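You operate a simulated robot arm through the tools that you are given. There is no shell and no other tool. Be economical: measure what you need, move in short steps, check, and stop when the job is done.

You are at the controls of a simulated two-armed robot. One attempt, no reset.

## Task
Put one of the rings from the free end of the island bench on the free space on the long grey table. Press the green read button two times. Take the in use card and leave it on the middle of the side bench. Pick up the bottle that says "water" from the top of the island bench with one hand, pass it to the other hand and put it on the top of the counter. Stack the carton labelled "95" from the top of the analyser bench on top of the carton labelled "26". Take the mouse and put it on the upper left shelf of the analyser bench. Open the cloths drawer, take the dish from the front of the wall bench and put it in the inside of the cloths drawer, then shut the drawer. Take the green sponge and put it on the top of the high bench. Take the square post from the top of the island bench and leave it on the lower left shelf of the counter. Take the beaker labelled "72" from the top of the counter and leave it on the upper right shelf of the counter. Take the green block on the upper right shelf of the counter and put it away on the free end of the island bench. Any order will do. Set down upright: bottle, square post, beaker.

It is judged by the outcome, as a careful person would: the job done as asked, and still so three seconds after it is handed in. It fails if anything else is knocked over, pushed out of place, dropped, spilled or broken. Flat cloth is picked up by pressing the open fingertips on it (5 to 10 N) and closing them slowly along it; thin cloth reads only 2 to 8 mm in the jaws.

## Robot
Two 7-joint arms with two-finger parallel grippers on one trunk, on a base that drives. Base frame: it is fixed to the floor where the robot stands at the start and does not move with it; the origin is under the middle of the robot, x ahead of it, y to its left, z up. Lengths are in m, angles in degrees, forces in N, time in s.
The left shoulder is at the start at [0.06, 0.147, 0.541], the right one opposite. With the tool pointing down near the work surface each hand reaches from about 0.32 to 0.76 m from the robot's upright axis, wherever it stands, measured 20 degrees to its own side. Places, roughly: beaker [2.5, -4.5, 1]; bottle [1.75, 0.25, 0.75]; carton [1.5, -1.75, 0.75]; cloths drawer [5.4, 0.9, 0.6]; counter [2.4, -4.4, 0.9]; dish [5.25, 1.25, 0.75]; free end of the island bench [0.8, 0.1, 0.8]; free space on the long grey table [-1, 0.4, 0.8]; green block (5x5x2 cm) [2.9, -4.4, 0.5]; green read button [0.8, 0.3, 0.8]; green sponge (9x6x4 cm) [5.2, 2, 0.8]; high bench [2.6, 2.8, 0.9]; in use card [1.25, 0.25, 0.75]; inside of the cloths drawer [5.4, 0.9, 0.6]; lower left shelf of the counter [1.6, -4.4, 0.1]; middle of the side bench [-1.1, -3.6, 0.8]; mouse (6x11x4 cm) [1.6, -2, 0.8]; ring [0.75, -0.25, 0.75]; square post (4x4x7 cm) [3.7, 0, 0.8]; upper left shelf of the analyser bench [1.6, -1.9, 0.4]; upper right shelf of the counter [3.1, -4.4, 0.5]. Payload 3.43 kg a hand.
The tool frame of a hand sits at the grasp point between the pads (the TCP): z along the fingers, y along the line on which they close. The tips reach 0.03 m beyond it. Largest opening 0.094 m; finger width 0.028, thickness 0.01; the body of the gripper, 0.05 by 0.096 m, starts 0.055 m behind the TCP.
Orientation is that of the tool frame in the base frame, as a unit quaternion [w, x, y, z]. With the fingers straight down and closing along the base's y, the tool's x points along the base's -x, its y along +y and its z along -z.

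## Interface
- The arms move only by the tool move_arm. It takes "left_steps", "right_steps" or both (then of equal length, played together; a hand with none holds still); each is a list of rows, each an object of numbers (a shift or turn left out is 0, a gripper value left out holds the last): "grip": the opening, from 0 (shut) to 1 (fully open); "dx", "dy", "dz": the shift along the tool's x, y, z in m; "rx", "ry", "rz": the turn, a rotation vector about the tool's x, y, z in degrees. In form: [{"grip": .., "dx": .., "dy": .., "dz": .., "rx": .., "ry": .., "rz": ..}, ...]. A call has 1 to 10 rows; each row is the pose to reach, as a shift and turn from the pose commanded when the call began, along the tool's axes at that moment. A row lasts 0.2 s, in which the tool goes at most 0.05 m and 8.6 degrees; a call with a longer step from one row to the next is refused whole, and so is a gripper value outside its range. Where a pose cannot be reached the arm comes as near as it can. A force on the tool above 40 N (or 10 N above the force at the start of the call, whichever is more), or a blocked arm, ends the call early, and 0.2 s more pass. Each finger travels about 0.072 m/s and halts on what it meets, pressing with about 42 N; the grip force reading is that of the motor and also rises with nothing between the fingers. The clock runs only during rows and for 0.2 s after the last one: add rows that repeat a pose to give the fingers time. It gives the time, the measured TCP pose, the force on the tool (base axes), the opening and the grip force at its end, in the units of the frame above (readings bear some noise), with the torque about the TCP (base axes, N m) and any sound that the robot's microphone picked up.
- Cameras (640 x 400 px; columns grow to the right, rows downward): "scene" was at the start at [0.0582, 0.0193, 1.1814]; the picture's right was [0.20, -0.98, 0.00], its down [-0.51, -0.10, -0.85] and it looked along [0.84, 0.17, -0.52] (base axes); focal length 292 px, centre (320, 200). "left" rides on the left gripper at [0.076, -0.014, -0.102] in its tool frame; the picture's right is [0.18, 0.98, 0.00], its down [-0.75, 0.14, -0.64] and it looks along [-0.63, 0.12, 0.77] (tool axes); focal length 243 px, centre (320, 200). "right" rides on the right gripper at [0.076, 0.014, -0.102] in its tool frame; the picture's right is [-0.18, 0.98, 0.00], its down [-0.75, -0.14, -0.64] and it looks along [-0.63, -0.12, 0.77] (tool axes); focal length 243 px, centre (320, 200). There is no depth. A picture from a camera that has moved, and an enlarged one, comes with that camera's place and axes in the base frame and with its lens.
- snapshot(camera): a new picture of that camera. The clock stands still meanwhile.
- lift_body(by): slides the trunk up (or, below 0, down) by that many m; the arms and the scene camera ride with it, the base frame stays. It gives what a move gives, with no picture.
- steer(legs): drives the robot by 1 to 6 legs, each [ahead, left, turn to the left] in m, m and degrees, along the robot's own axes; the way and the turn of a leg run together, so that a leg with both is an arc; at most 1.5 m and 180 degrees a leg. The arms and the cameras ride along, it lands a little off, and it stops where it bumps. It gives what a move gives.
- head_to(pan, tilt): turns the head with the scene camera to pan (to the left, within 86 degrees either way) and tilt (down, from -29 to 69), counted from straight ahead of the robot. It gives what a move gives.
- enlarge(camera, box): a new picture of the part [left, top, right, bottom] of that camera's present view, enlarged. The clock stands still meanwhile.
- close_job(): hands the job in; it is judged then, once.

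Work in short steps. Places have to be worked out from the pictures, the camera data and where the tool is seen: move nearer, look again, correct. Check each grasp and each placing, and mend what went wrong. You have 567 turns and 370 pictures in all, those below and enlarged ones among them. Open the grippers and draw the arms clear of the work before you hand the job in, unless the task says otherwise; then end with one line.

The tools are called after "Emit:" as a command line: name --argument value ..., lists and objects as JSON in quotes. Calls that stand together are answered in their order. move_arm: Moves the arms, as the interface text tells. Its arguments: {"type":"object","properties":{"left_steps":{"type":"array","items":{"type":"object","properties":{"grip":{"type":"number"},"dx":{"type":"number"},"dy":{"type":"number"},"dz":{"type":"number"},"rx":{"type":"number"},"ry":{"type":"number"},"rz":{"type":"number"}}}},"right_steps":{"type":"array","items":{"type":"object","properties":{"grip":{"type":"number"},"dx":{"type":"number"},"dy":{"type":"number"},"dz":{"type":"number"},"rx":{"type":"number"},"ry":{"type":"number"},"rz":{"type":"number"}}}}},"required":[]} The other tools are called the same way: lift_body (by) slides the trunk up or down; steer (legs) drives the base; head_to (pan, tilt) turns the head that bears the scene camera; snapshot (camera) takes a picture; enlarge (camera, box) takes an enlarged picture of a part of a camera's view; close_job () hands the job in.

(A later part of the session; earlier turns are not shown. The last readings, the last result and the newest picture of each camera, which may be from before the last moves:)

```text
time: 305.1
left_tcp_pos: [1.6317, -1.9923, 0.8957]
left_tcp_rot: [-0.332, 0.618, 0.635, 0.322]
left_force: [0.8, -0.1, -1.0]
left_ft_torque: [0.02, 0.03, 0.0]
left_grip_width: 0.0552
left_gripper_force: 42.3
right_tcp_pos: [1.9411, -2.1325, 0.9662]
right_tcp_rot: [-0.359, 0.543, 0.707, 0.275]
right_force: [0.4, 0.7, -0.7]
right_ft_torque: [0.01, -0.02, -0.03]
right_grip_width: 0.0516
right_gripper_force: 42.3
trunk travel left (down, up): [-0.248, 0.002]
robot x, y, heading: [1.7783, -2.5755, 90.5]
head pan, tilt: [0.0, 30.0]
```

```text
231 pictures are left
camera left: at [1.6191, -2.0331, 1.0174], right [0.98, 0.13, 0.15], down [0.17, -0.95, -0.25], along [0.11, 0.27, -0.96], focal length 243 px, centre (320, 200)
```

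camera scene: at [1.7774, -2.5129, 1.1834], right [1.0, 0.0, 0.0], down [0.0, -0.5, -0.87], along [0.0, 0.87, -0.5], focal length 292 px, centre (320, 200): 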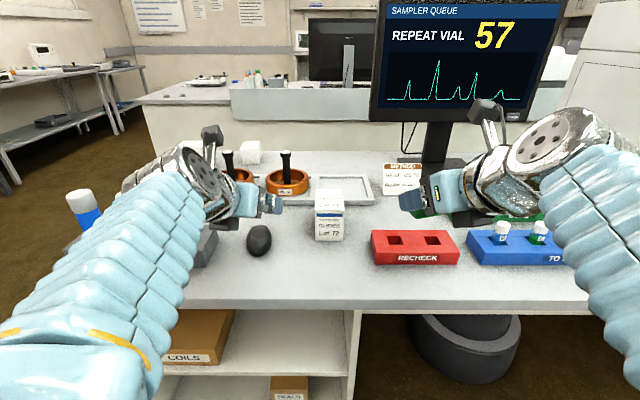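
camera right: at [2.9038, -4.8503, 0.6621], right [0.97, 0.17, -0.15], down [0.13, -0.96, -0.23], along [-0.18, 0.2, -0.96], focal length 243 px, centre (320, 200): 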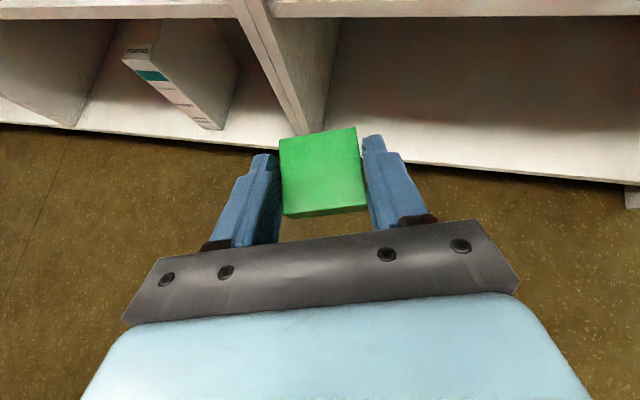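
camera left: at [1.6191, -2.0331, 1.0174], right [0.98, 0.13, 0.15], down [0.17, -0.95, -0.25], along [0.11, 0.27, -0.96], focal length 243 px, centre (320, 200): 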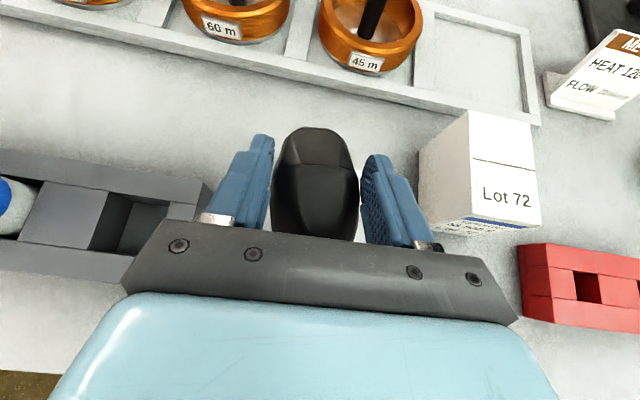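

Mouse held. Back off 0.38, lower the trunk, and view the shelf.

Emit:
steer --legs '[[-0.38, 0, 0]]'

Emit:
lift_body --by -0.24

Emit:
head_to --pan 5 --tilt 35

Emit:
snapshot --camera "scene"

Emit:
snapshot --camera "left"

```text
time: 307.5
left_tcp_pos: [1.6337, -2.3765, 0.8958]
left_tcp_rot: [-0.332, 0.619, 0.635, 0.323]
left_force: [-0.4, -0.5, -1.0]
left_ft_torque: [0.01, -0.01, -0.01]
left_grip_width: 0.0552
left_gripper_force: 42.9
right_tcp_pos: [1.9424, -2.5166, 0.9656]
right_tcp_rot: [-0.36, 0.543, 0.707, 0.276]
right_force: [0.1, 0.5, -1.3]
right_ft_torque: [-0.01, 0.01, -0.01]
right_grip_width: 0.0515
right_gripper_force: 42.4
trunk travel left (down, up): [-0.248, 0.002]
robot x, y, heading: [1.7775, -2.9591, 90.2]
head pan, tilt: [0.0, 30.0]
```

```text
time: 310.0
left_tcp_pos: [1.6341, -2.3759, 0.6551]
left_tcp_rot: [-0.332, 0.619, 0.635, 0.323]
left_force: [0.2, -0.8, -0.8]
left_ft_torque: [-0.02, 0.01, -0.02]
left_grip_width: 0.0551
left_gripper_force: 42.2
right_tcp_pos: [1.943, -2.5165, 0.7263]
right_tcp_rot: [-0.36, 0.543, 0.708, 0.275]
right_force: [0.3, -0.5, -1.7]
right_ft_torque: [0.01, 0.01, 0.01]
right_grip_width: 0.0513
right_gripper_force: 42.2
trunk travel left (down, up): [-0.008, 0.242]
robot x, y, heading: [1.7799, -2.9621, 90.4]
head pan, tilt: [0.0, 30.0]
```

```text
time: 310.7
left_tcp_pos: [1.6329, -2.3762, 0.6549]
left_tcp_rot: [-0.331, 0.619, 0.634, 0.323]
left_force: [-0.9, -0.7, -0.1]
left_ft_torque: [-0.01, 0.01, 0.0]
left_grip_width: 0.0546
left_gripper_force: 42.0
right_tcp_pos: [1.9426, -2.517, 0.7262]
right_tcp_rot: [-0.359, 0.543, 0.708, 0.274]
right_force: [0.1, 0.2, -0.2]
right_ft_torque: [-0.02, -0.01, -0.02]
right_grip_width: 0.0515
right_gripper_force: 42.0
trunk travel left (down, up): [-0.008, 0.242]
robot x, y, heading: [1.7772, -2.9617, 90.1]
head pan, tilt: [5.0, 35.0]
```

```text
230 pictures are left
camera scene: at [1.7712, -2.9006, 0.9356], right [1.0, 0.09, 0.0], down [0.05, -0.57, -0.82], along [-0.07, 0.82, -0.57], focal length 292 px, centre (320, 200)
```

scene: 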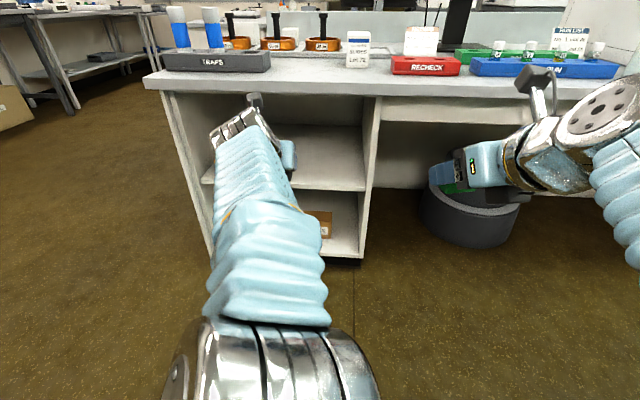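

```text
229 pictures are left
camera left: at [1.6207, -2.4178, 0.777], right [0.98, 0.13, 0.15], down [0.16, -0.95, -0.25], along [0.11, 0.27, -0.96], focal length 243 px, centre (320, 200)
```

left: 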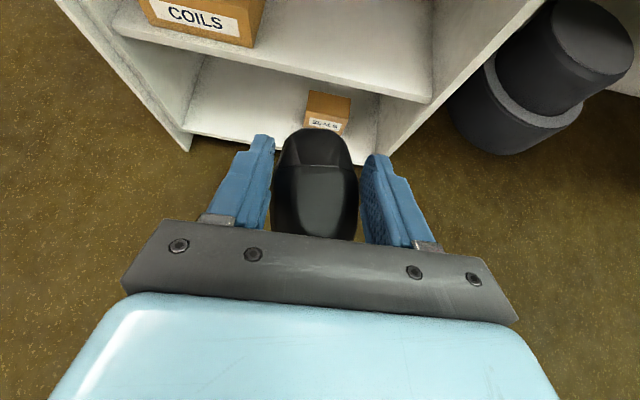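

Upper left shelf: surface z≈0.40, free x≈1.52–1.85 right of the COILS box. Lower the mouse to z≈0.50, and pull the right hand back.

Emit:
move_arm --left_steps '[{"dz": 0.022, "dx": -0.032, "dy": 0.014}, {"dz": 0.044, "dx": -0.064, "dy": 0.028}, {"dz": 0.066, "dx": -0.096, "dy": 0.042}, {"dz": 0.088, "dx": -0.127, "dy": 0.057}, {"dz": 0.088, "dx": -0.127, "dy": 0.057}]' --right_steps '[{"dz": -0.03, "dx": -0.021, "dy": -0.01}, {"dz": -0.06, "dx": -0.043, "dy": -0.02}, {"dz": -0.09, "dx": -0.064, "dy": -0.03}, {"dz": -0.117, "dx": -0.085, "dy": -0.039}, {"dz": -0.117, "dx": -0.085, "dy": -0.039}]'

Emit:
steer --legs '[[0.24, 0, 0]]'

Emit:
snapshot --camera "left"

Emit:
snapshot --camera "scene"

```text
time: 311.9
left_tcp_pos: [1.6916, -2.3762, 0.4997]
left_tcp_rot: [-0.331, 0.619, 0.635, 0.322]
left_force: [-0.2, -0.2, -0.9]
left_ft_torque: [0.01, 0.03, 0.0]
left_grip_width: 0.0546
left_gripper_force: 41.5
right_tcp_pos: [1.9435, -2.6674, 0.7258]
right_tcp_rot: [-0.36, 0.543, 0.708, 0.275]
right_force: [0.6, -1.1, -0.3]
right_ft_torque: [0.02, 0.02, 0.01]
right_grip_width: 0.0514
right_gripper_force: 42.0
trunk travel left (down, up): [-0.008, 0.242]
robot x, y, heading: [1.7764, -2.9593, 90.0]
head pan, tilt: [5.0, 35.0]
```

```text
time: 313.6
left_tcp_pos: [1.6937, -2.1333, 0.4993]
left_tcp_rot: [-0.332, 0.619, 0.634, 0.323]
left_force: [-0.7, -0.3, -0.6]
left_ft_torque: [-0.02, 0.03, -0.03]
left_grip_width: 0.0544
left_gripper_force: 42.2
right_tcp_pos: [1.9424, -2.4235, 0.7261]
right_tcp_rot: [-0.359, 0.543, 0.707, 0.275]
right_force: [-0.2, 0.1, -1.8]
right_ft_torque: [0.01, 0.01, -0.01]
right_grip_width: 0.0513
right_gripper_force: 41.8
trunk travel left (down, up): [-0.008, 0.242]
robot x, y, heading: [1.7772, -2.7192, 89.9]
head pan, tilt: [5.0, 35.0]
```

```text
228 pictures are left
camera left: at [1.6792, -2.1743, 0.6215], right [0.98, 0.13, 0.15], down [0.16, -0.95, -0.25], along [0.11, 0.27, -0.96], focal length 243 px, centre (320, 200)
```

left: 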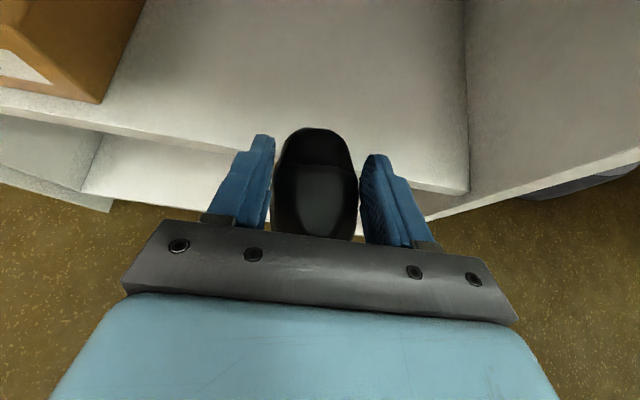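

```text
227 pictures are left
camera scene: at [1.7708, -2.6579, 0.9356], right [1.0, 0.09, 0.0], down [0.05, -0.57, -0.82], along [-0.07, 0.82, -0.57], focal length 292 px, centre (320, 200)
```

scene: 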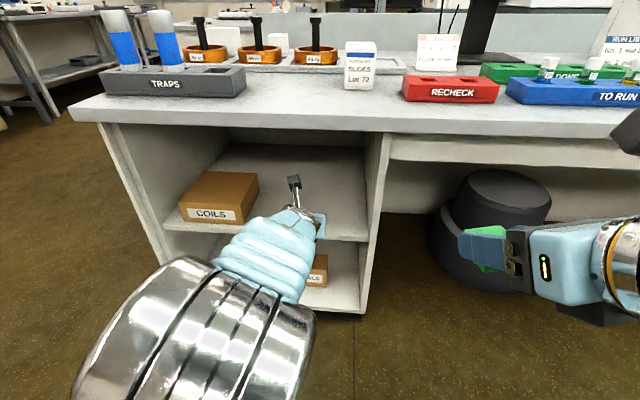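

Push in 0.15 m, then lower onto the shelf.

Emit:
move_arm --left_steps '[{"dz": 0.03, "dx": 0.021}, {"dz": 0.06, "dx": 0.043}, {"dz": 0.09, "dx": 0.064}, {"dz": 0.1215, "dx": 0.0855}, {"dz": 0.136, "dx": 0.065}, {"dz": 0.147, "dx": 0.048}, {"dz": 0.147, "dx": 0.048}]'

Emit:
move_arm --left_steps '[{"dz": 0.003, "dx": -0.004}, {"dz": 0.006, "dx": -0.008}, {"dz": 0.009, "dx": -0.012}, {"dz": 0.012, "dx": -0.016}, {"dz": 0.015, "dx": -0.02}]'

Emit:
snapshot --camera "left"

```text
time: 315.2
left_tcp_pos: [1.6891, -1.9846, 0.4615]
left_tcp_rot: [-0.335, 0.618, 0.633, 0.325]
left_force: [1.1, 8.5, 30.3]
left_ft_torque: [-0.46, 0.19, -0.02]
left_grip_width: 0.0548
left_gripper_force: 41.8
right_tcp_pos: [1.9439, -2.4257, 0.7266]
right_tcp_rot: [-0.36, 0.543, 0.707, 0.276]
right_force: [0.1, 0.4, -0.9]
right_ft_torque: [-0.03, -0.01, 0.01]
right_grip_width: 0.0517
right_gripper_force: 42.1
trunk travel left (down, up): [-0.008, 0.242]
robot x, y, heading: [1.7789, -2.7227, 90.0]
head pan, tilt: [5.0, 35.0]
```

```text
time: 315.6
left_tcp_pos: [1.689, -1.9824, 0.4602]
left_tcp_rot: [-0.335, 0.618, 0.631, 0.329]
left_force: [0.8, 3.1, 16.8]
left_ft_torque: [-0.52, 0.02, 0.02]
left_grip_width: 0.0547
left_gripper_force: 42.4
right_tcp_pos: [1.9435, -2.4251, 0.7257]
right_tcp_rot: [-0.359, 0.544, 0.707, 0.275]
right_force: [-0.1, 0.4, -0.9]
right_ft_torque: [0.02, 0.02, -0.04]
right_grip_width: 0.0514
right_gripper_force: 42.0
trunk travel left (down, up): [-0.008, 0.242]
robot x, y, heading: [1.7787, -2.7168, 90.0]
head pan, tilt: [5.0, 35.0]
stopped in row 1 (left hand): the force on the tool passed its limit at 45 N (the readings are from after the stop); the commanded pose is now the measured one
```

```text
226 pictures are left
camera left: at [1.6754, -2.0267, 0.5815], right [0.98, 0.13, 0.15], down [0.16, -0.95, -0.27], along [0.11, 0.29, -0.95], focal length 243 px, centre (320, 200)
```

left: 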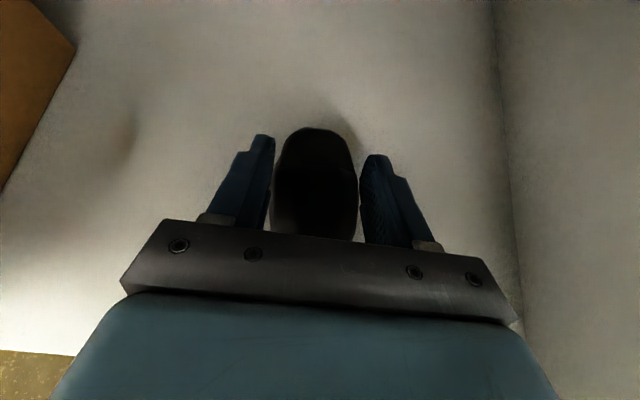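

Touching the shelf. Lift 8 mm, move 4 cm deeper, set down.

Emit:
move_arm --left_steps '[{"dz": -0.006, "dx": 0.009}, {"dz": 0.01, "dx": 0.02}, {"dz": 0.027, "dx": 0.032}, {"dz": 0.03, "dx": 0.028}, {"dz": 0.033, "dx": 0.024}, {"dz": 0.035, "dx": 0.021}]'

```text
time: 317.0
left_tcp_pos: [1.6874, -1.9423, 0.4608]
left_tcp_rot: [-0.337, 0.616, 0.631, 0.329]
left_force: [-0.3, 7.1, 28.4]
left_ft_torque: [-0.6, 0.17, 0.0]
left_grip_width: 0.0546
left_gripper_force: 41.8
right_tcp_pos: [1.9436, -2.4254, 0.7263]
right_tcp_rot: [-0.36, 0.543, 0.707, 0.276]
right_force: [-0.7, 0.0, -0.8]
right_ft_torque: [0.0, -0.02, 0.03]
right_grip_width: 0.0514
right_gripper_force: 42.1
trunk travel left (down, up): [-0.008, 0.242]
robot x, y, heading: [1.781, -2.7189, 89.8]
head pan, tilt: [5.0, 35.0]
```

Ease off and open, then back out along the finger axis.

Emit:
move_arm --left_steps '[{"dz": -0.001, "dx": 0.002}, {"dz": -0.001, "dx": 0.002, "grip": 0.7}, {"dz": -0.001, "dx": 0.002, "grip": 0.85}, {"dz": -0.001, "dx": 0.002, "grip": 0.95}, {"dz": -0.001, "dx": 0.002, "grip": 0.95}]'

Emit:
move_arm --left_steps '[{"dz": -0.03}, {"dz": -0.06}, {"dz": -0.1, "dx": -0.01}, {"dz": -0.14, "dx": -0.03}, {"dz": -0.18, "dx": -0.05}, {"dz": -0.22, "dx": -0.07}]'

Emit:
snapshot --camera "left"

```text
time: 318.2
left_tcp_pos: [1.6885, -1.9419, 0.4558]
left_tcp_rot: [-0.334, 0.617, 0.633, 0.326]
left_force: [-0.1, -0.5, -0.1]
left_ft_torque: [0.03, -0.01, -0.01]
left_grip_width: 0.0894
left_gripper_force: 0.1
right_tcp_pos: [1.9429, -2.4246, 0.7261]
right_tcp_rot: [-0.36, 0.543, 0.707, 0.276]
right_force: [0.5, 0.9, -1.1]
right_ft_torque: [-0.04, 0.01, 0.0]
right_grip_width: 0.0518
right_gripper_force: 42.4
trunk travel left (down, up): [-0.008, 0.242]
robot x, y, heading: [1.7768, -2.7183, 89.8]
head pan, tilt: [5.0, 35.0]
```

```text
time: 319.6
left_tcp_pos: [1.6933, -2.1653, 0.5236]
left_tcp_rot: [-0.334, 0.618, 0.633, 0.325]
left_force: [0.6, 0.4, -0.5]
left_ft_torque: [-0.01, -0.01, 0.03]
left_grip_width: 0.0894
left_gripper_force: 0.1
right_tcp_pos: [1.943, -2.4247, 0.7256]
right_tcp_rot: [-0.36, 0.543, 0.707, 0.275]
right_force: [0.5, 0.6, -0.6]
right_ft_torque: [-0.01, 0.01, 0.0]
right_grip_width: 0.0514
right_gripper_force: 42.9
trunk travel left (down, up): [-0.008, 0.242]
robot x, y, heading: [1.7769, -2.7162, 90.2]
head pan, tilt: [5.0, 35.0]
```

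```text
225 pictures are left
camera left: at [1.679, -2.2078, 0.6443], right [0.98, 0.13, 0.15], down [0.16, -0.95, -0.26], along [0.11, 0.28, -0.95], focal length 243 px, centre (320, 200)
```

left: 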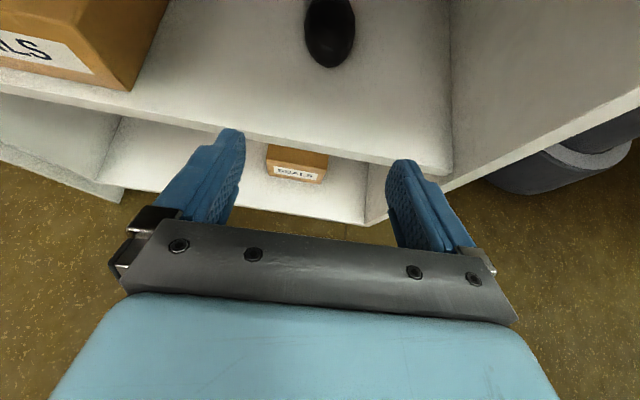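

Mouse is on the shelf. Back off, raise the trunk, and drive west then north to the island's free end with the block.

Emit:
steer --legs '[[-0.15, 0, 0]]'

Emit:
lift_body --by 0.245

Emit:
steer --legs '[[0, 1.0, 0], [0, 1.05, 0]]'

Emit:
head_to --pan 0 --tilt 25

Emit:
snapshot --camera "scene"

```text
time: 321.0
left_tcp_pos: [1.6944, -2.3147, 0.5231]
left_tcp_rot: [-0.334, 0.618, 0.633, 0.326]
left_force: [-0.1, -0.1, -0.2]
left_ft_torque: [0.0, 0.05, 0.0]
left_grip_width: 0.0892
left_gripper_force: 0.0
right_tcp_pos: [1.9433, -2.574, 0.7265]
right_tcp_rot: [-0.359, 0.544, 0.707, 0.276]
right_force: [0.2, -0.6, 0.0]
right_ft_torque: [-0.01, -0.02, -0.01]
right_grip_width: 0.0515
right_gripper_force: 41.4
trunk travel left (down, up): [-0.008, 0.242]
robot x, y, heading: [1.7815, -2.8669, 90.0]
head pan, tilt: [5.0, 35.0]
```

```text
time: 323.5
left_tcp_pos: [1.6935, -2.3146, 0.7638]
left_tcp_rot: [-0.333, 0.618, 0.633, 0.326]
left_force: [-0.1, 0.6, 0.8]
left_ft_torque: [0.0, -0.02, 0.02]
left_grip_width: 0.0893
left_gripper_force: 0.0
right_tcp_pos: [1.9438, -2.5739, 0.9681]
right_tcp_rot: [-0.359, 0.544, 0.707, 0.275]
right_force: [0.2, 0.4, -1.6]
right_ft_torque: [0.0, -0.03, -0.01]
right_grip_width: 0.0515
right_gripper_force: 42.4
right hand out of reach, approached as far as the arm can: row 1
trunk travel left (down, up): [-0.25, 0.0]
robot x, y, heading: [1.7808, -2.8647, 89.9]
head pan, tilt: [5.0, 35.0]
```

```text
time: 333.6
left_tcp_pos: [-0.355, -2.345, 0.7658]
left_tcp_rot: [-0.338, 0.612, 0.638, 0.323]
left_force: [1.0, -0.4, -0.4]
left_ft_torque: [0.01, -0.02, 0.02]
left_grip_width: 0.0893
left_gripper_force: 0.1
right_tcp_pos: [-0.1009, -2.6004, 0.9679]
right_tcp_rot: [-0.362, 0.538, 0.711, 0.273]
right_force: [-0.4, 0.2, -0.6]
right_ft_torque: [-0.04, 0.01, 0.01]
right_grip_width: 0.0513
right_gripper_force: 42.2
trunk travel left (down, up): [-0.25, 0.0]
robot x, y, heading: [-0.2626, -2.8958, 91.0]
head pan, tilt: [5.0, 35.0]
```

```text
time: 334.4
left_tcp_pos: [-0.3563, -2.3458, 0.7655]
left_tcp_rot: [-0.337, 0.612, 0.638, 0.324]
left_force: [-0.6, 0.7, 0.9]
left_ft_torque: [0.02, -0.01, 0.0]
left_grip_width: 0.0894
left_gripper_force: 0.0
right_tcp_pos: [-0.1008, -2.6004, 0.9683]
right_tcp_rot: [-0.361, 0.537, 0.712, 0.272]
right_force: [-0.5, -0.7, -0.8]
right_ft_torque: [-0.04, -0.02, -0.01]
right_grip_width: 0.0512
right_gripper_force: 42.5
trunk travel left (down, up): [-0.25, 0.0]
robot x, y, heading: [-0.2637, -2.8963, 91.1]
head pan, tilt: [0.0, 25.0]
```

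```text
224 pictures are left
camera scene: at [-0.2619, -2.8329, 1.1932], right [1.0, 0.02, 0.0], down [0.01, -0.42, -0.91], along [-0.02, 0.91, -0.42], focal length 292 px, centre (320, 200)
```

scene: 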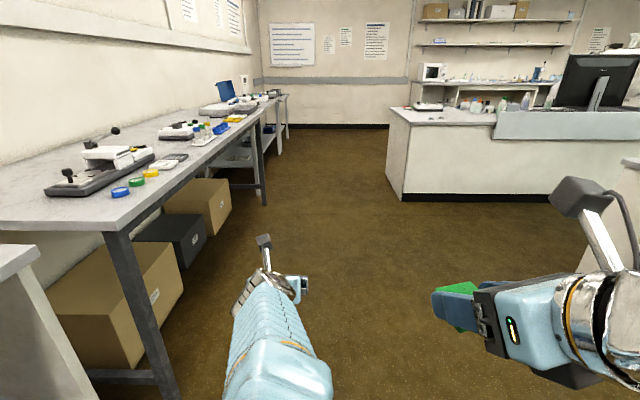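

Raise the left hand, then go to the island end and face it.

Emit:
move_arm --left_steps '[{"dx": 0.033, "dz": -0.03}, {"dx": 0.066, "dz": -0.06}, {"dx": 0.099, "dz": -0.09}, {"dx": 0.132, "dz": -0.12}, {"dx": 0.164, "dz": -0.15}, {"dx": 0.164, "dz": -0.15}]'

Emit:
steer --legs '[[1.45, 0, 0], [1.45, 0, 0], [0, 0, -91]]'

Emit:
head_to --pan 0 --tilt 35

Emit:
snapshot --camera "scene"

```text
time: 335.8
left_tcp_pos: [-0.3573, -2.3776, 0.9862]
left_tcp_rot: [-0.336, 0.613, 0.638, 0.324]
left_force: [0.0, -0.2, 0.6]
left_ft_torque: [0.0, 0.01, -0.02]
left_grip_width: 0.0893
left_gripper_force: 0.0
right_tcp_pos: [-0.1008, -2.6009, 0.9681]
right_tcp_rot: [-0.362, 0.538, 0.711, 0.273]
right_force: [-0.2, -0.3, -0.9]
right_ft_torque: [-0.01, -0.02, -0.01]
right_grip_width: 0.0513
right_gripper_force: 42.1
trunk travel left (down, up): [-0.25, 0.0]
robot x, y, heading: [-0.2578, -2.8964, 91.0]
head pan, tilt: [0.0, 25.0]
```

```text
time: 353.8
left_tcp_pos: [0.127, 0.1435, 0.9857]
left_tcp_rot: [-0.019, 0.884, 0.035, 0.466]
left_force: [-0.4, 0.0, -0.4]
left_ft_torque: [-0.02, -0.02, -0.02]
left_grip_width: 0.0894
left_gripper_force: 0.1
right_tcp_pos: [-0.0861, -0.1209, 0.9673]
right_tcp_rot: [-0.071, 0.881, 0.139, 0.446]
right_force: [0.8, 0.3, -0.6]
right_ft_torque: [0.02, 0.0, 0.04]
right_grip_width: 0.0515
right_gripper_force: 42.2
trunk travel left (down, up): [-0.25, 0.0]
robot x, y, heading: [-0.3909, 0.0251, 3.4]
head pan, tilt: [0.0, 25.0]
```

```text
time: 354.5
left_tcp_pos: [0.1265, 0.1427, 0.9856]
left_tcp_rot: [-0.018, 0.884, 0.035, 0.467]
left_force: [-0.5, -0.5, 0.3]
left_ft_torque: [-0.02, 0.0, 0.02]
left_grip_width: 0.0892
left_gripper_force: 0.0
right_tcp_pos: [-0.0865, -0.1204, 0.9684]
right_tcp_rot: [-0.071, 0.881, 0.139, 0.447]
right_force: [0.3, 0.3, -1.1]
right_ft_torque: [0.0, 0.01, 0.01]
right_grip_width: 0.0513
right_gripper_force: 41.8
trunk travel left (down, up): [-0.25, 0.0]
robot x, y, heading: [-0.3872, 0.0308, 3.5]
head pan, tilt: [0.0, 35.0]
```

```text
223 pictures are left
camera scene: at [-0.3301, 0.0326, 1.1775], right [0.06, -1.0, 0.0], down [-0.57, -0.03, -0.82], along [0.82, 0.05, -0.57], focal length 292 px, centre (320, 200)
```

scene: 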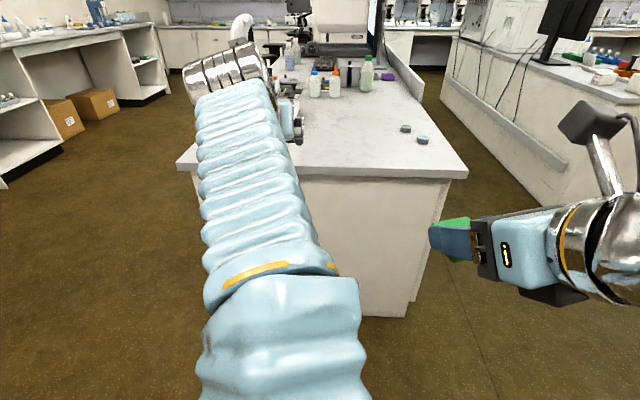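

Square up and drive ahead 0.42 m; then see the placement area.

Emit:
steer --legs '[[0, 0, -3.5], [0.42, 0, 0]]'

Emit:
move_arm --right_steps '[{"dz": 0.035, "dx": 0.012}, {"dz": 0.07, "dx": 0.025}, {"dz": 0.105, "dx": 0.037}, {"dz": 0.14, "dx": 0.05}, {"dz": 0.175, "dx": 0.055}, {"dz": 0.21, "dx": 0.055}, {"dz": 0.245, "dx": 0.055}, {"dz": 0.245, "dx": 0.055}]'

Emit:
snapshot --camera "right"

Emit:
head_to --pan -15 --tilt 45

Emit:
snapshot --camera "scene"

```text
time: 357.5
left_tcp_pos: [0.546, 0.1109, 0.9856]
left_tcp_rot: [-0.004, 0.885, 0.009, 0.466]
left_force: [-1.0, 1.1, -0.9]
left_ft_torque: [-0.02, 0.01, 0.0]
left_grip_width: 0.0895
left_gripper_force: 0.1
right_tcp_pos: [0.318, -0.1394, 0.9677]
right_tcp_rot: [-0.058, 0.884, 0.113, 0.449]
right_force: [0.4, -0.2, -1.0]
right_ft_torque: [-0.02, 0.0, 0.03]
right_grip_width: 0.0515
right_gripper_force: 42.1
trunk travel left (down, up): [-0.25, 0.0]
robot x, y, heading: [0.0249, 0.0254, -0.4]
head pan, tilt: [0.0, 35.0]
```

```text
time: 359.3
left_tcp_pos: [0.5448, 0.1105, 0.9853]
left_tcp_rot: [-0.004, 0.884, 0.009, 0.467]
left_force: [0.8, 0.5, -1.6]
left_ft_torque: [0.01, -0.03, -0.02]
left_grip_width: 0.0895
left_gripper_force: 0.0
right_tcp_pos: [0.542, -0.0824, 0.8666]
right_tcp_rot: [-0.059, 0.884, 0.114, 0.449]
right_force: [0.3, 0.0, -0.2]
right_ft_torque: [0.01, 0.01, -0.05]
right_grip_width: 0.0514
right_gripper_force: 41.4
trunk travel left (down, up): [-0.25, 0.0]
robot x, y, heading: [0.0257, 0.0276, -0.1]
head pan, tilt: [0.0, 35.0]
```

```text
222 pictures are left
camera right: at [0.5092, -0.1059, 0.9902], right [0.14, -0.98, -0.15], down [-0.97, -0.11, -0.23], along [0.21, 0.18, -0.96], focal length 243 px, centre (320, 200)
```

right: 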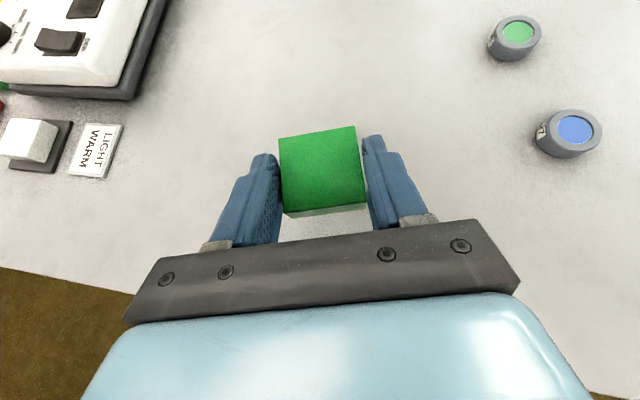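

```text
time: 360.1
left_tcp_pos: [0.546, 0.1112, 0.9864]
left_tcp_rot: [-0.004, 0.885, 0.009, 0.466]
left_force: [0.3, 0.5, 0.2]
left_ft_torque: [-0.01, 0.02, 0.01]
left_grip_width: 0.0897
left_gripper_force: 0.0
right_tcp_pos: [0.5416, -0.0824, 0.8677]
right_tcp_rot: [-0.058, 0.885, 0.114, 0.448]
right_force: [-0.3, -0.1, -0.9]
right_ft_torque: [0.01, 0.02, -0.01]
right_grip_width: 0.0515
right_gripper_force: 42.3
trunk travel left (down, up): [-0.25, 0.0]
robot x, y, heading: [0.0262, 0.0239, 0.0]
head pan, tilt: [-15.0, 45.0]
```

```text
221 pictures are left
camera scene: at [0.0741, 0.0065, 1.1627], right [-0.26, -0.97, 0.0], down [-0.68, 0.18, -0.71], along [0.68, -0.18, -0.71], focal length 292 px, centre (320, 200)
```

scene: 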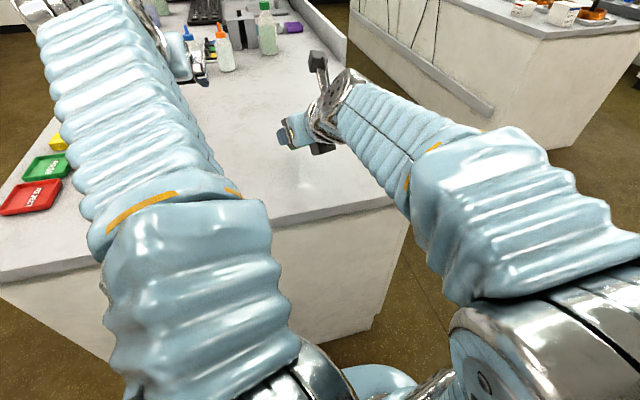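

Area is clear. Move 8 cm forward, lower, then feel for contact.

Emit:
move_arm --right_steps '[{"dz": 0.031, "dx": 0.023, "dy": 0.01}, {"dz": 0.062, "dx": 0.046, "dy": 0.02}, {"dz": 0.08, "dx": 0.022, "dy": 0.02}, {"dz": 0.098, "dx": -0.002, "dy": 0.02}, {"dz": 0.104, "dx": -0.011, "dy": 0.02}, {"dz": 0.106, "dx": -0.013, "dy": 0.02}, {"dz": 0.108, "dx": -0.016, "dy": 0.02}, {"dz": 0.11, "dx": -0.019, "dy": 0.02}, {"dz": 0.112, "dx": -0.022, "dy": 0.02}]'

Emit:
snapshot --camera "right"

```text
time: 362.2
left_tcp_pos: [0.5451, 0.1114, 0.9869]
left_tcp_rot: [-0.004, 0.884, 0.009, 0.467]
left_force: [0.6, 0.6, 0.0]
left_ft_torque: [-0.04, 0.0, -0.01]
left_grip_width: 0.0895
left_gripper_force: 0.0
right_tcp_pos: [0.6225, -0.0804, 0.7883]
right_tcp_rot: [-0.058, 0.882, 0.112, 0.455]
right_force: [2.0, -0.2, 17.2]
right_ft_torque: [0.01, 0.13, 0.05]
right_grip_width: 0.0515
right_gripper_force: 41.8
trunk travel left (down, up): [-0.25, 0.0]
robot x, y, heading: [0.0266, 0.0271, -0.1]
head pan, tilt: [-15.0, 45.0]
stopped in row 9 (right hand): the force on the tool passed its limit at 42 N (the readings are from after the stop); the commanded pose is now the measured one
```

```text
220 pictures are left
camera right: at [0.5868, -0.1041, 0.9114], right [0.14, -0.98, -0.15], down [-0.96, -0.1, -0.24], along [0.22, 0.18, -0.96], focal length 243 px, centre (320, 200)
```

right: 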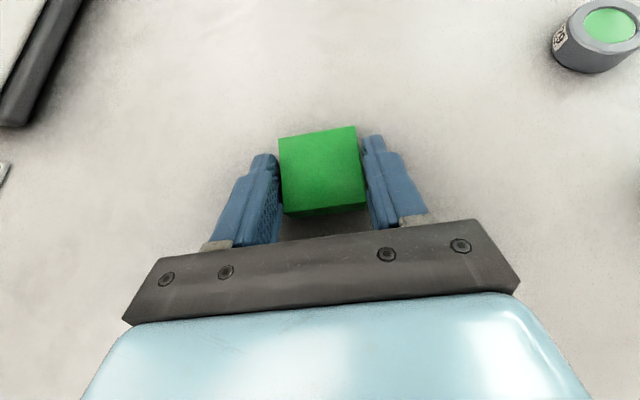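

Block on the bench. Open and back out.

Emit:
move_arm --right_steps '[{"grip": 0.65, "dx": 0.001}, {"grip": 0.8, "dx": 0.001}, {"grip": 0.9, "dx": 0.001}, {"grip": 0.9, "dz": -0.04}, {"grip": 0.9, "dz": -0.08}, {"grip": 0.9, "dz": -0.12, "dx": 0.01}, {"grip": 0.9, "dz": -0.16, "dx": 0.02}, {"grip": 0.9, "dz": -0.2, "dx": 0.03}]'

Emit:
snapshot --camera "right"

```text
time: 364.1
left_tcp_pos: [0.5459, 0.1111, 0.9847]
left_tcp_rot: [-0.005, 0.885, 0.01, 0.466]
left_force: [0.2, -0.1, -0.4]
left_ft_torque: [-0.02, -0.01, -0.01]
left_grip_width: 0.0894
left_gripper_force: 0.2
right_tcp_pos: [0.4781, -0.117, 0.9272]
right_tcp_rot: [-0.058, 0.883, 0.113, 0.452]
right_force: [0.7, -0.2, -1.1]
right_ft_torque: [0.0, 0.01, 0.0]
right_grip_width: 0.0844
right_gripper_force: 0.0
trunk travel left (down, up): [-0.25, 0.0]
robot x, y, heading: [0.0228, 0.0279, 0.0]
head pan, tilt: [-15.0, 45.0]
```

```text
219 pictures are left
camera right: at [0.4442, -0.1404, 1.0501], right [0.14, -0.98, -0.15], down [-0.97, -0.1, -0.24], along [0.22, 0.18, -0.96], focal length 243 px, centre (320, 200)
```

right: 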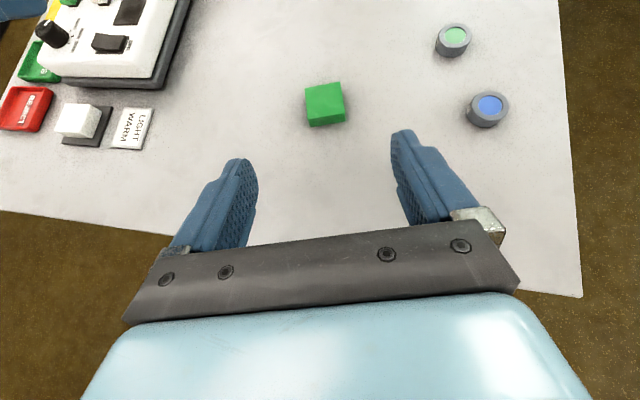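

Block is placed. Now go to the aisle between island and analyser bench for the cartons.

Emit:
steer --legs '[[-0.35, 0, 0], [0, -0.9, 0], [0, 0, -90], [0, 1.2, 0]]'

Emit:
head_to --pan 20 --tilt 30

Emit:
snapshot --camera "scene"

```text
time: 380.1
left_tcp_pos: [0.9126, -1.4347, 0.9846]
left_tcp_rot: [-0.332, -0.622, 0.629, -0.328]
left_force: [0.8, -0.7, 0.2]
left_ft_torque: [-0.01, 0.0, -0.01]
left_grip_width: 0.0893
left_gripper_force: 0.1
right_tcp_pos: [0.6871, -1.3592, 0.9279]
right_tcp_rot: [0.285, 0.695, -0.555, 0.357]
right_force: [0.2, -0.5, 0.3]
right_ft_torque: [-0.05, -0.01, 0.06]
right_grip_width: 0.0847
right_gripper_force: 0.1
trunk travel left (down, up): [-0.25, 0.0]
robot x, y, heading: [0.8435, -0.9143, -91.9]
head pan, tilt: [-15.0, 45.0]
```

```text
time: 381.1
left_tcp_pos: [0.913, -1.4349, 0.9853]
left_tcp_rot: [-0.331, -0.622, 0.629, -0.328]
left_force: [0.1, -0.5, -0.4]
left_ft_torque: [-0.04, -0.02, 0.01]
left_grip_width: 0.0895
left_gripper_force: 0.0
right_tcp_pos: [0.6867, -1.36, 0.9266]
right_tcp_rot: [0.284, 0.695, -0.556, 0.357]
right_force: [-0.2, 0.6, -0.3]
right_ft_torque: [-0.01, 0.02, 0.0]
right_grip_width: 0.0846
right_gripper_force: 0.0
trunk travel left (down, up): [-0.25, 0.0]
robot x, y, heading: [0.8451, -0.9148, -92.1]
head pan, tilt: [20.0, 30.0]
```

```text
218 pictures are left
camera scene: at [0.8728, -0.9664, 1.1852], right [-0.95, -0.31, 0.0], down [-0.15, 0.48, -0.87], along [0.27, -0.82, -0.5], focal length 292 px, centre (320, 200)
```

scene: 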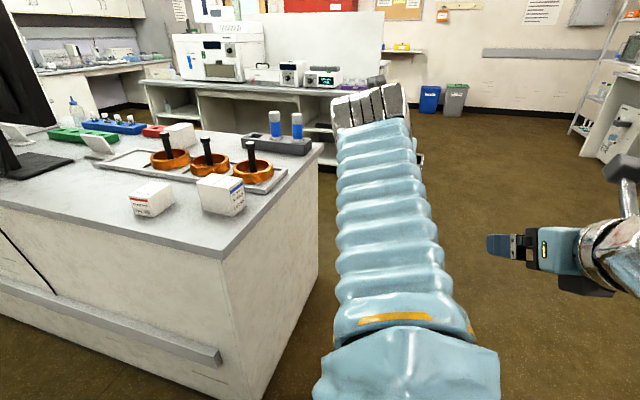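

Emit:
enlarge --camera "scene" --box '[110, 160, 270, 230]'

```text
4.00 times, centred on (190, 195) of scene
camera zoom: at [0.8728, -0.9664, 1.1852], right [-0.95, -0.31, 0.0], down [-0.15, 0.48, -0.87], along [0.27, -0.82, -0.5], focal length 1169 px, centre (840, 220)
```

zoom: 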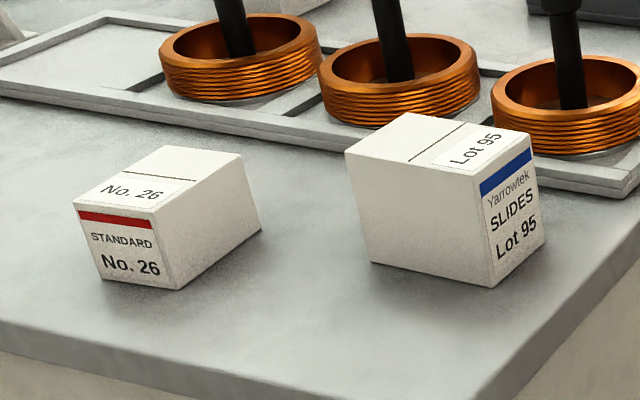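

Carton 95 is ≈9.7×5.3 cm at (1.337,-1.527), top ≈0.84; carton 26 ≈5.6×8 cm at (1.512,-1.472), top ≈0.82. Turn the left hand to point straight down, closing fore-aft.

Emit:
move_arm --left_steps '[{"ry": -8}, {"ry": -16}, {"ry": -24}, {"ry": -32}, {"ry": -40}, {"ry": -48}, {"ry": -55}]'

Emit:
move_arm --left_steps '[{"rz": 8.5}, {"rz": 17}, {"rz": 25.5}, {"rz": 34}, {"rz": 42.5}, {"rz": 51}, {"rz": 59.5}, {"rz": 68}, {"rz": 76.5}, {"rz": 85}]'

Emit:
snapshot --camera "scene"

```text
time: 382.7
left_tcp_pos: [0.9569, -1.4434, 0.9291]
left_tcp_rot: [-0.008, -0.702, 0.712, -0.008]
left_force: [0.2, 0.8, 0.4]
left_ft_torque: [-0.01, -0.01, 0.03]
left_grip_width: 0.0893
left_gripper_force: 0.0
left hand out of reach, approached as far as the arm can: row 6, 7
right_tcp_pos: [0.6873, -1.3596, 0.9274]
right_tcp_rot: [0.285, 0.695, -0.556, 0.355]
right_force: [-0.7, -0.2, 0.8]
right_ft_torque: [-0.01, -0.01, 0.03]
right_grip_width: 0.0848
right_gripper_force: 0.1
trunk travel left (down, up): [-0.25, 0.0]
robot x, y, heading: [0.8423, -0.9115, -92.1]
head pan, tilt: [20.0, 30.0]
```

```text
time: 384.9
left_tcp_pos: [0.9552, -1.4427, 0.9287]
left_tcp_rot: [-0.001, -0.037, 0.999, -0.007]
left_force: [-0.1, -0.3, 0.0]
left_ft_torque: [0.0, -0.03, 0.01]
left_grip_width: 0.0892
left_gripper_force: 0.1
right_tcp_pos: [0.687, -1.3598, 0.9271]
right_tcp_rot: [0.285, 0.695, -0.556, 0.356]
right_force: [-0.2, 0.7, 0.6]
right_ft_torque: [0.01, -0.01, 0.02]
right_grip_width: 0.0848
right_gripper_force: 0.0
trunk travel left (down, up): [-0.25, 0.0]
robot x, y, heading: [0.8442, -0.913, -92.0]
head pan, tilt: [20.0, 30.0]
```

```text
216 pictures are left
camera scene: at [0.8729, -0.9664, 1.1853], right [-0.95, -0.31, 0.0], down [-0.15, 0.48, -0.87], along [0.27, -0.82, -0.5], focal length 292 px, centre (320, 200)
```

scene: 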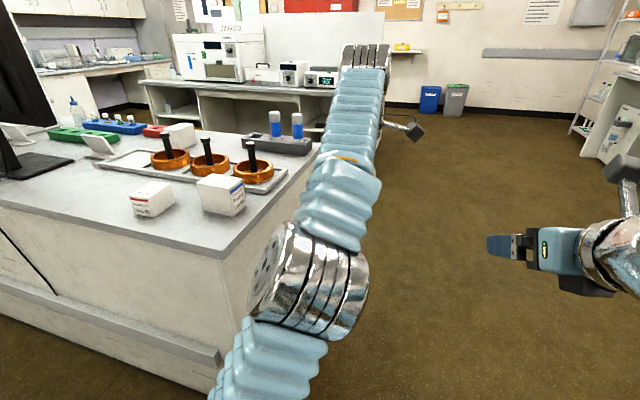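

Drive to bring the left hand above carton 95.

Emit:
steer --legs '[[0, 0.36, 2], [0.09, 0, 0]]'

Emit:
snapshot --camera "left"

Emit:
snapshot --camera "scene"

```text
time: 387.9
left_tcp_pos: [1.3252, -1.5386, 0.9297]
left_tcp_rot: [-0.001, -0.052, 0.999, -0.006]
left_force: [-1.6, 1.4, 0.3]
left_ft_torque: [-0.04, 0.02, 0.04]
left_grip_width: 0.0891
left_gripper_force: 0.1
right_tcp_pos: [1.0563, -1.4635, 0.9269]
right_tcp_rot: [0.28, 0.703, -0.546, 0.36]
right_force: [-0.1, 0.7, 0.6]
right_ft_torque: [-0.01, -0.01, -0.01]
right_grip_width: 0.0846
right_gripper_force: 0.1
trunk travel left (down, up): [-0.25, 0.0]
robot x, y, heading: [1.2012, -1.0115, -90.2]
head pan, tilt: [20.0, 30.0]
```

```text
215 pictures are left
camera left: at [1.2518, -1.56, 1.0328], right [-0.29, 0.96, -0.01], down [0.73, 0.23, 0.64], along [0.61, 0.17, -0.77], focal length 243 px, centre (320, 200)
```

left: 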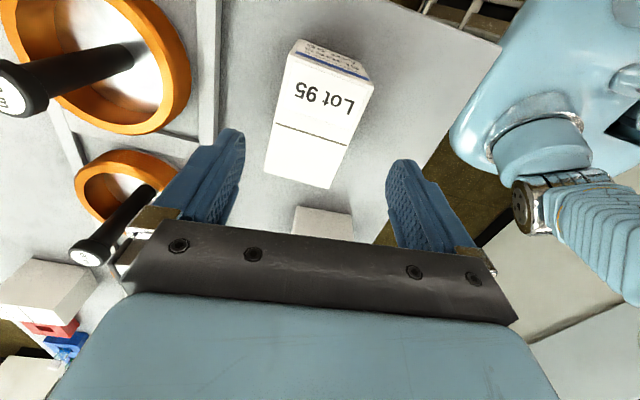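

```text
214 pictures are left
camera scene: at [1.2299, -1.0651, 1.1853], right [-0.94, -0.34, 0.0], down [-0.17, 0.47, -0.87], along [0.29, -0.82, -0.5], focal length 292 px, centre (320, 200)
```

scene: 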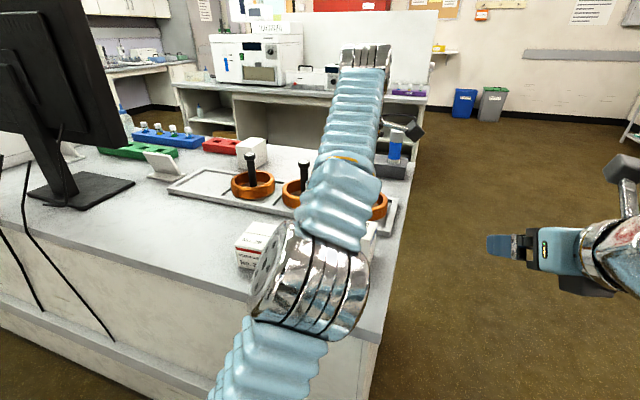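

Carton 95 centre ≈(1.324,-1.542), rotated ~-6°. Rotate the hand 12°, then descend around it.

Emit:
move_arm --left_steps '[{"rz": 6, "dy": -0.003, "grip": 0.85}, {"rz": 12, "dy": -0.003}, {"rz": 12, "dy": -0.003, "dz": 0.03}, {"rz": 12, "dy": -0.003, "dz": 0.05}, {"rz": 12, "dy": -0.003, "dz": 0.05}]'

Emit:
snapshot --camera "left"

Emit:
snapshot --camera "scene"

```text
time: 389.1
left_tcp_pos: [1.3264, -1.5421, 0.8804]
left_tcp_rot: [0.0, 0.053, 0.999, -0.006]
left_force: [0.2, -0.3, 0.6]
left_ft_torque: [0.03, 0.01, -0.01]
left_grip_width: 0.0801
left_gripper_force: 0.0
right_tcp_pos: [1.0546, -1.4643, 0.9275]
right_tcp_rot: [0.28, 0.703, -0.545, 0.36]
right_force: [-0.2, -0.3, 0.4]
right_ft_torque: [0.03, -0.01, 0.04]
right_grip_width: 0.0847
right_gripper_force: 0.1
trunk travel left (down, up): [-0.25, 0.0]
robot x, y, heading: [1.1983, -1.0108, -90.3]
head pan, tilt: [20.0, 30.0]
```

```text
213 pictures are left
camera left: at [1.2489, -1.5473, 0.9836], right [-0.08, 1.0, -0.01], down [0.76, 0.07, 0.64], along [0.64, 0.04, -0.77], focal length 243 px, centre (320, 200)
```

left: 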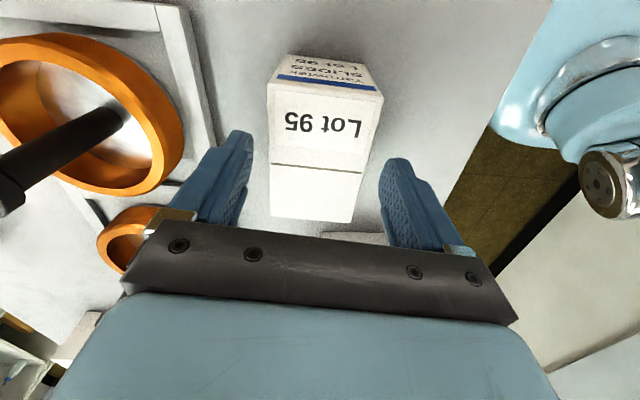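

```text
212 pictures are left
camera scene: at [1.2299, -1.0654, 1.1853], right [-0.94, -0.34, 0.0], down [-0.17, 0.47, -0.87], along [0.29, -0.82, -0.5], focal length 292 px, centre (320, 200)
```

scene: 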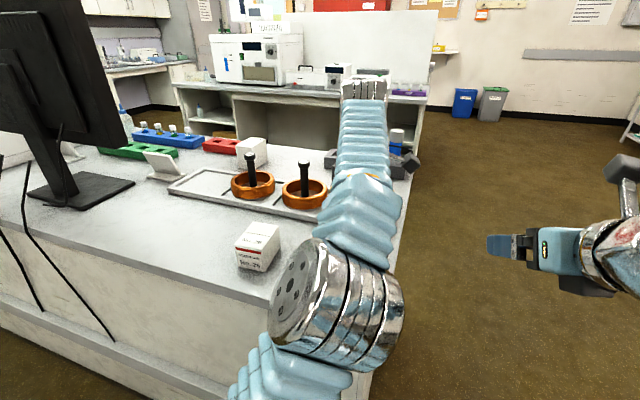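

Well aligned. Descend to z≈0.818 and close.

Emit:
move_arm --left_steps '[{"dz": 0.02}, {"dz": 0.04}, {"dz": 0.062}, {"dz": 0.062}]'

Emit:
move_arm --left_steps '[{"grip": 0.7}, {"grip": 0.6}, {"grip": 0.5}, {"grip": 0.4}, {"grip": 0.4}]'

Emit:
snapshot --camera "left"

```text
time: 390.1
left_tcp_pos: [1.3268, -1.5416, 0.8182]
left_tcp_rot: [0.001, 0.052, 0.999, -0.007]
left_force: [-0.2, -0.3, 0.6]
left_ft_torque: [0.02, 0.02, 0.03]
left_grip_width: 0.0799
left_gripper_force: 0.1
right_tcp_pos: [1.0545, -1.4649, 0.9266]
right_tcp_rot: [0.281, 0.703, -0.546, 0.36]
right_force: [-0.5, -0.2, 0.1]
right_ft_torque: [0.0, -0.01, 0.01]
right_grip_width: 0.0844
right_gripper_force: 0.1
trunk travel left (down, up): [-0.25, 0.0]
robot x, y, heading: [1.1951, -1.0164, -90.3]
head pan, tilt: [20.0, 30.0]
```

```text
time: 391.3
left_tcp_pos: [1.3259, -1.5423, 0.8195]
left_tcp_rot: [0.001, 0.052, 0.999, -0.007]
left_force: [0.0, 0.7, -0.1]
left_ft_torque: [0.08, -0.05, 0.08]
left_grip_width: 0.07
left_gripper_force: 42.1
right_tcp_pos: [1.0538, -1.4644, 0.9274]
right_tcp_rot: [0.28, 0.703, -0.545, 0.361]
right_force: [0.4, 0.6, -0.2]
right_ft_torque: [0.0, 0.01, 0.01]
right_grip_width: 0.085
right_gripper_force: 0.0
trunk travel left (down, up): [-0.25, 0.0]
robot x, y, heading: [1.1987, -1.0104, -90.5]
head pan, tilt: [20.0, 30.0]
```

```text
211 pictures are left
camera left: at [1.2489, -1.5476, 0.9218], right [-0.08, 1.0, -0.01], down [0.76, 0.07, 0.64], along [0.64, 0.04, -0.77], focal length 243 px, centre (320, 200)
```

left: 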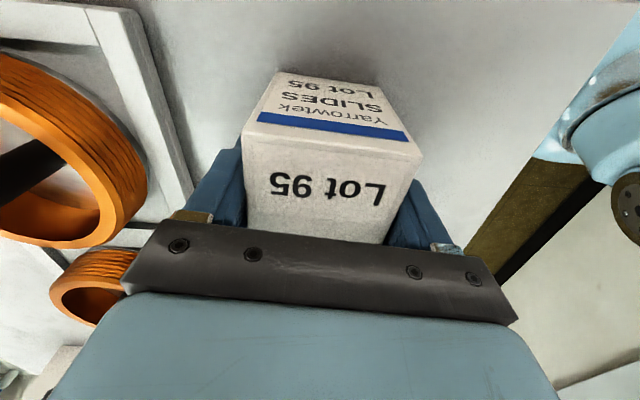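

Gripped (70 mm). Lift 9 cm.

Emit:
move_arm --left_steps '[{"dz": -0.02}, {"dz": -0.05}, {"dz": -0.08}, {"dz": -0.1}, {"dz": -0.1}]'

Emit:
enlarge --camera "scene" --box '[200, 180, 420, 300]'

Emit:
snapshot --camera "left"

```text
time: 392.5
left_tcp_pos: [1.3246, -1.5421, 0.9186]
left_tcp_rot: [0.0, 0.053, 0.999, -0.006]
left_force: [0.6, -0.2, -2.8]
left_ft_torque: [-0.01, 0.01, 0.02]
left_grip_width: 0.0697
left_gripper_force: 42.4
right_tcp_pos: [1.0564, -1.4651, 0.9276]
right_tcp_rot: [0.28, 0.703, -0.545, 0.361]
right_force: [-0.6, 0.3, -0.4]
right_ft_torque: [0.04, 0.02, 0.01]
right_grip_width: 0.0846
right_gripper_force: 0.1
trunk travel left (down, up): [-0.25, 0.0]
robot x, y, heading: [1.2004, -1.012, -90.4]
head pan, tilt: [20.0, 30.0]
```

```text
2.91 times, centred on (310, 240) of scene
camera zoom: at [1.23, -1.0655, 1.1852], right [-0.94, -0.34, 0.0], down [-0.17, 0.47, -0.87], along [0.29, -0.82, -0.5], focal length 850 px, centre (349, 84)
```

zoom: 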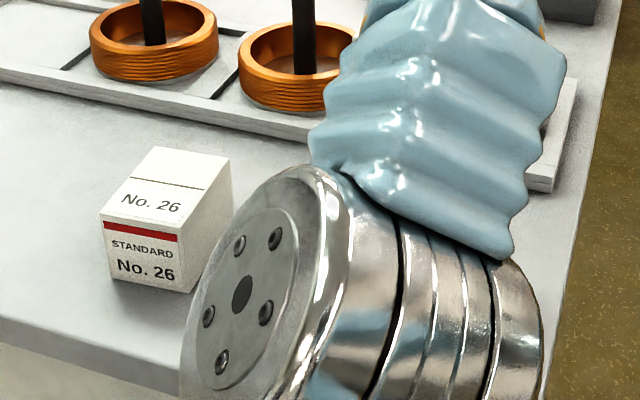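

```text
209 pictures are left
camera left: at [1.2484, -1.5482, 1.0219], right [-0.08, 1.0, -0.01], down [0.76, 0.07, 0.64], along [0.64, 0.04, -0.77], focal length 243 px, centre (320, 200)
```

left: 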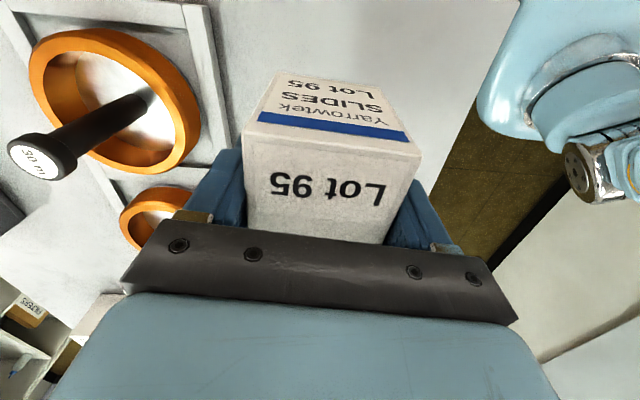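

Shift the hand sideways so its camera can see carton 26 unobstructed.

Emit:
move_arm --left_steps '[{"dy": 0.04}, {"dy": 0.08}, {"dy": 0.12}, {"dy": 0.15}, {"dy": 0.15}]'

Emit:
snapshot --camera "left"

Emit:
snapshot --camera "scene"

```text
time: 393.7
left_tcp_pos: [1.3422, -1.3937, 0.9148]
left_tcp_rot: [0.001, 0.051, 0.999, -0.008]
left_force: [-0.7, 0.6, -2.6]
left_ft_torque: [-0.01, 0.01, 0.02]
left_grip_width: 0.0697
left_gripper_force: 42.3
right_tcp_pos: [1.0547, -1.4644, 0.9263]
right_tcp_rot: [0.28, 0.703, -0.545, 0.36]
right_force: [0.5, 0.1, -0.3]
right_ft_torque: [-0.01, -0.01, 0.01]
right_grip_width: 0.0846
right_gripper_force: 0.1
trunk travel left (down, up): [-0.25, 0.0]
robot x, y, heading: [1.2005, -1.0122, -90.5]
head pan, tilt: [20.0, 30.0]
```

```text
208 pictures are left
camera left: at [1.2655, -1.3989, 1.0186], right [-0.08, 1.0, -0.01], down [0.76, 0.07, 0.64], along [0.64, 0.04, -0.77], focal length 243 px, centre (320, 200)
```

left: 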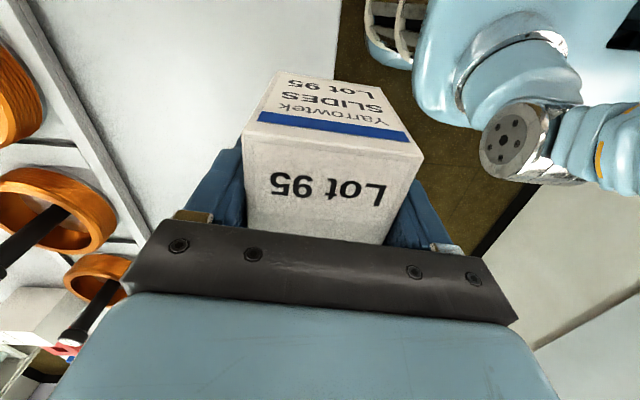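

```text
207 pictures are left
camera scene: at [1.23, -1.0652, 1.1852], right [-0.94, -0.34, 0.0], down [-0.17, 0.47, -0.87], along [0.29, -0.82, -0.5], focal length 292 px, centre (320, 200)
```

scene: 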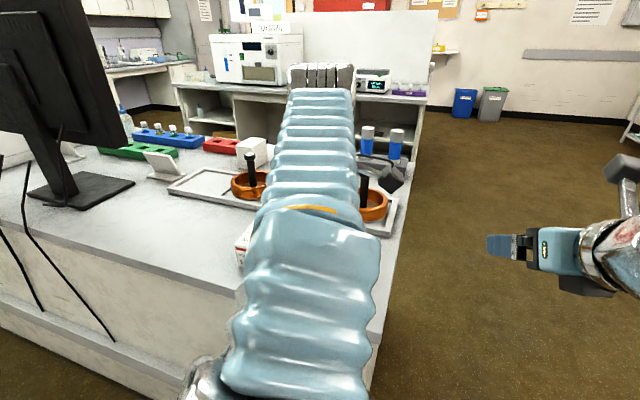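

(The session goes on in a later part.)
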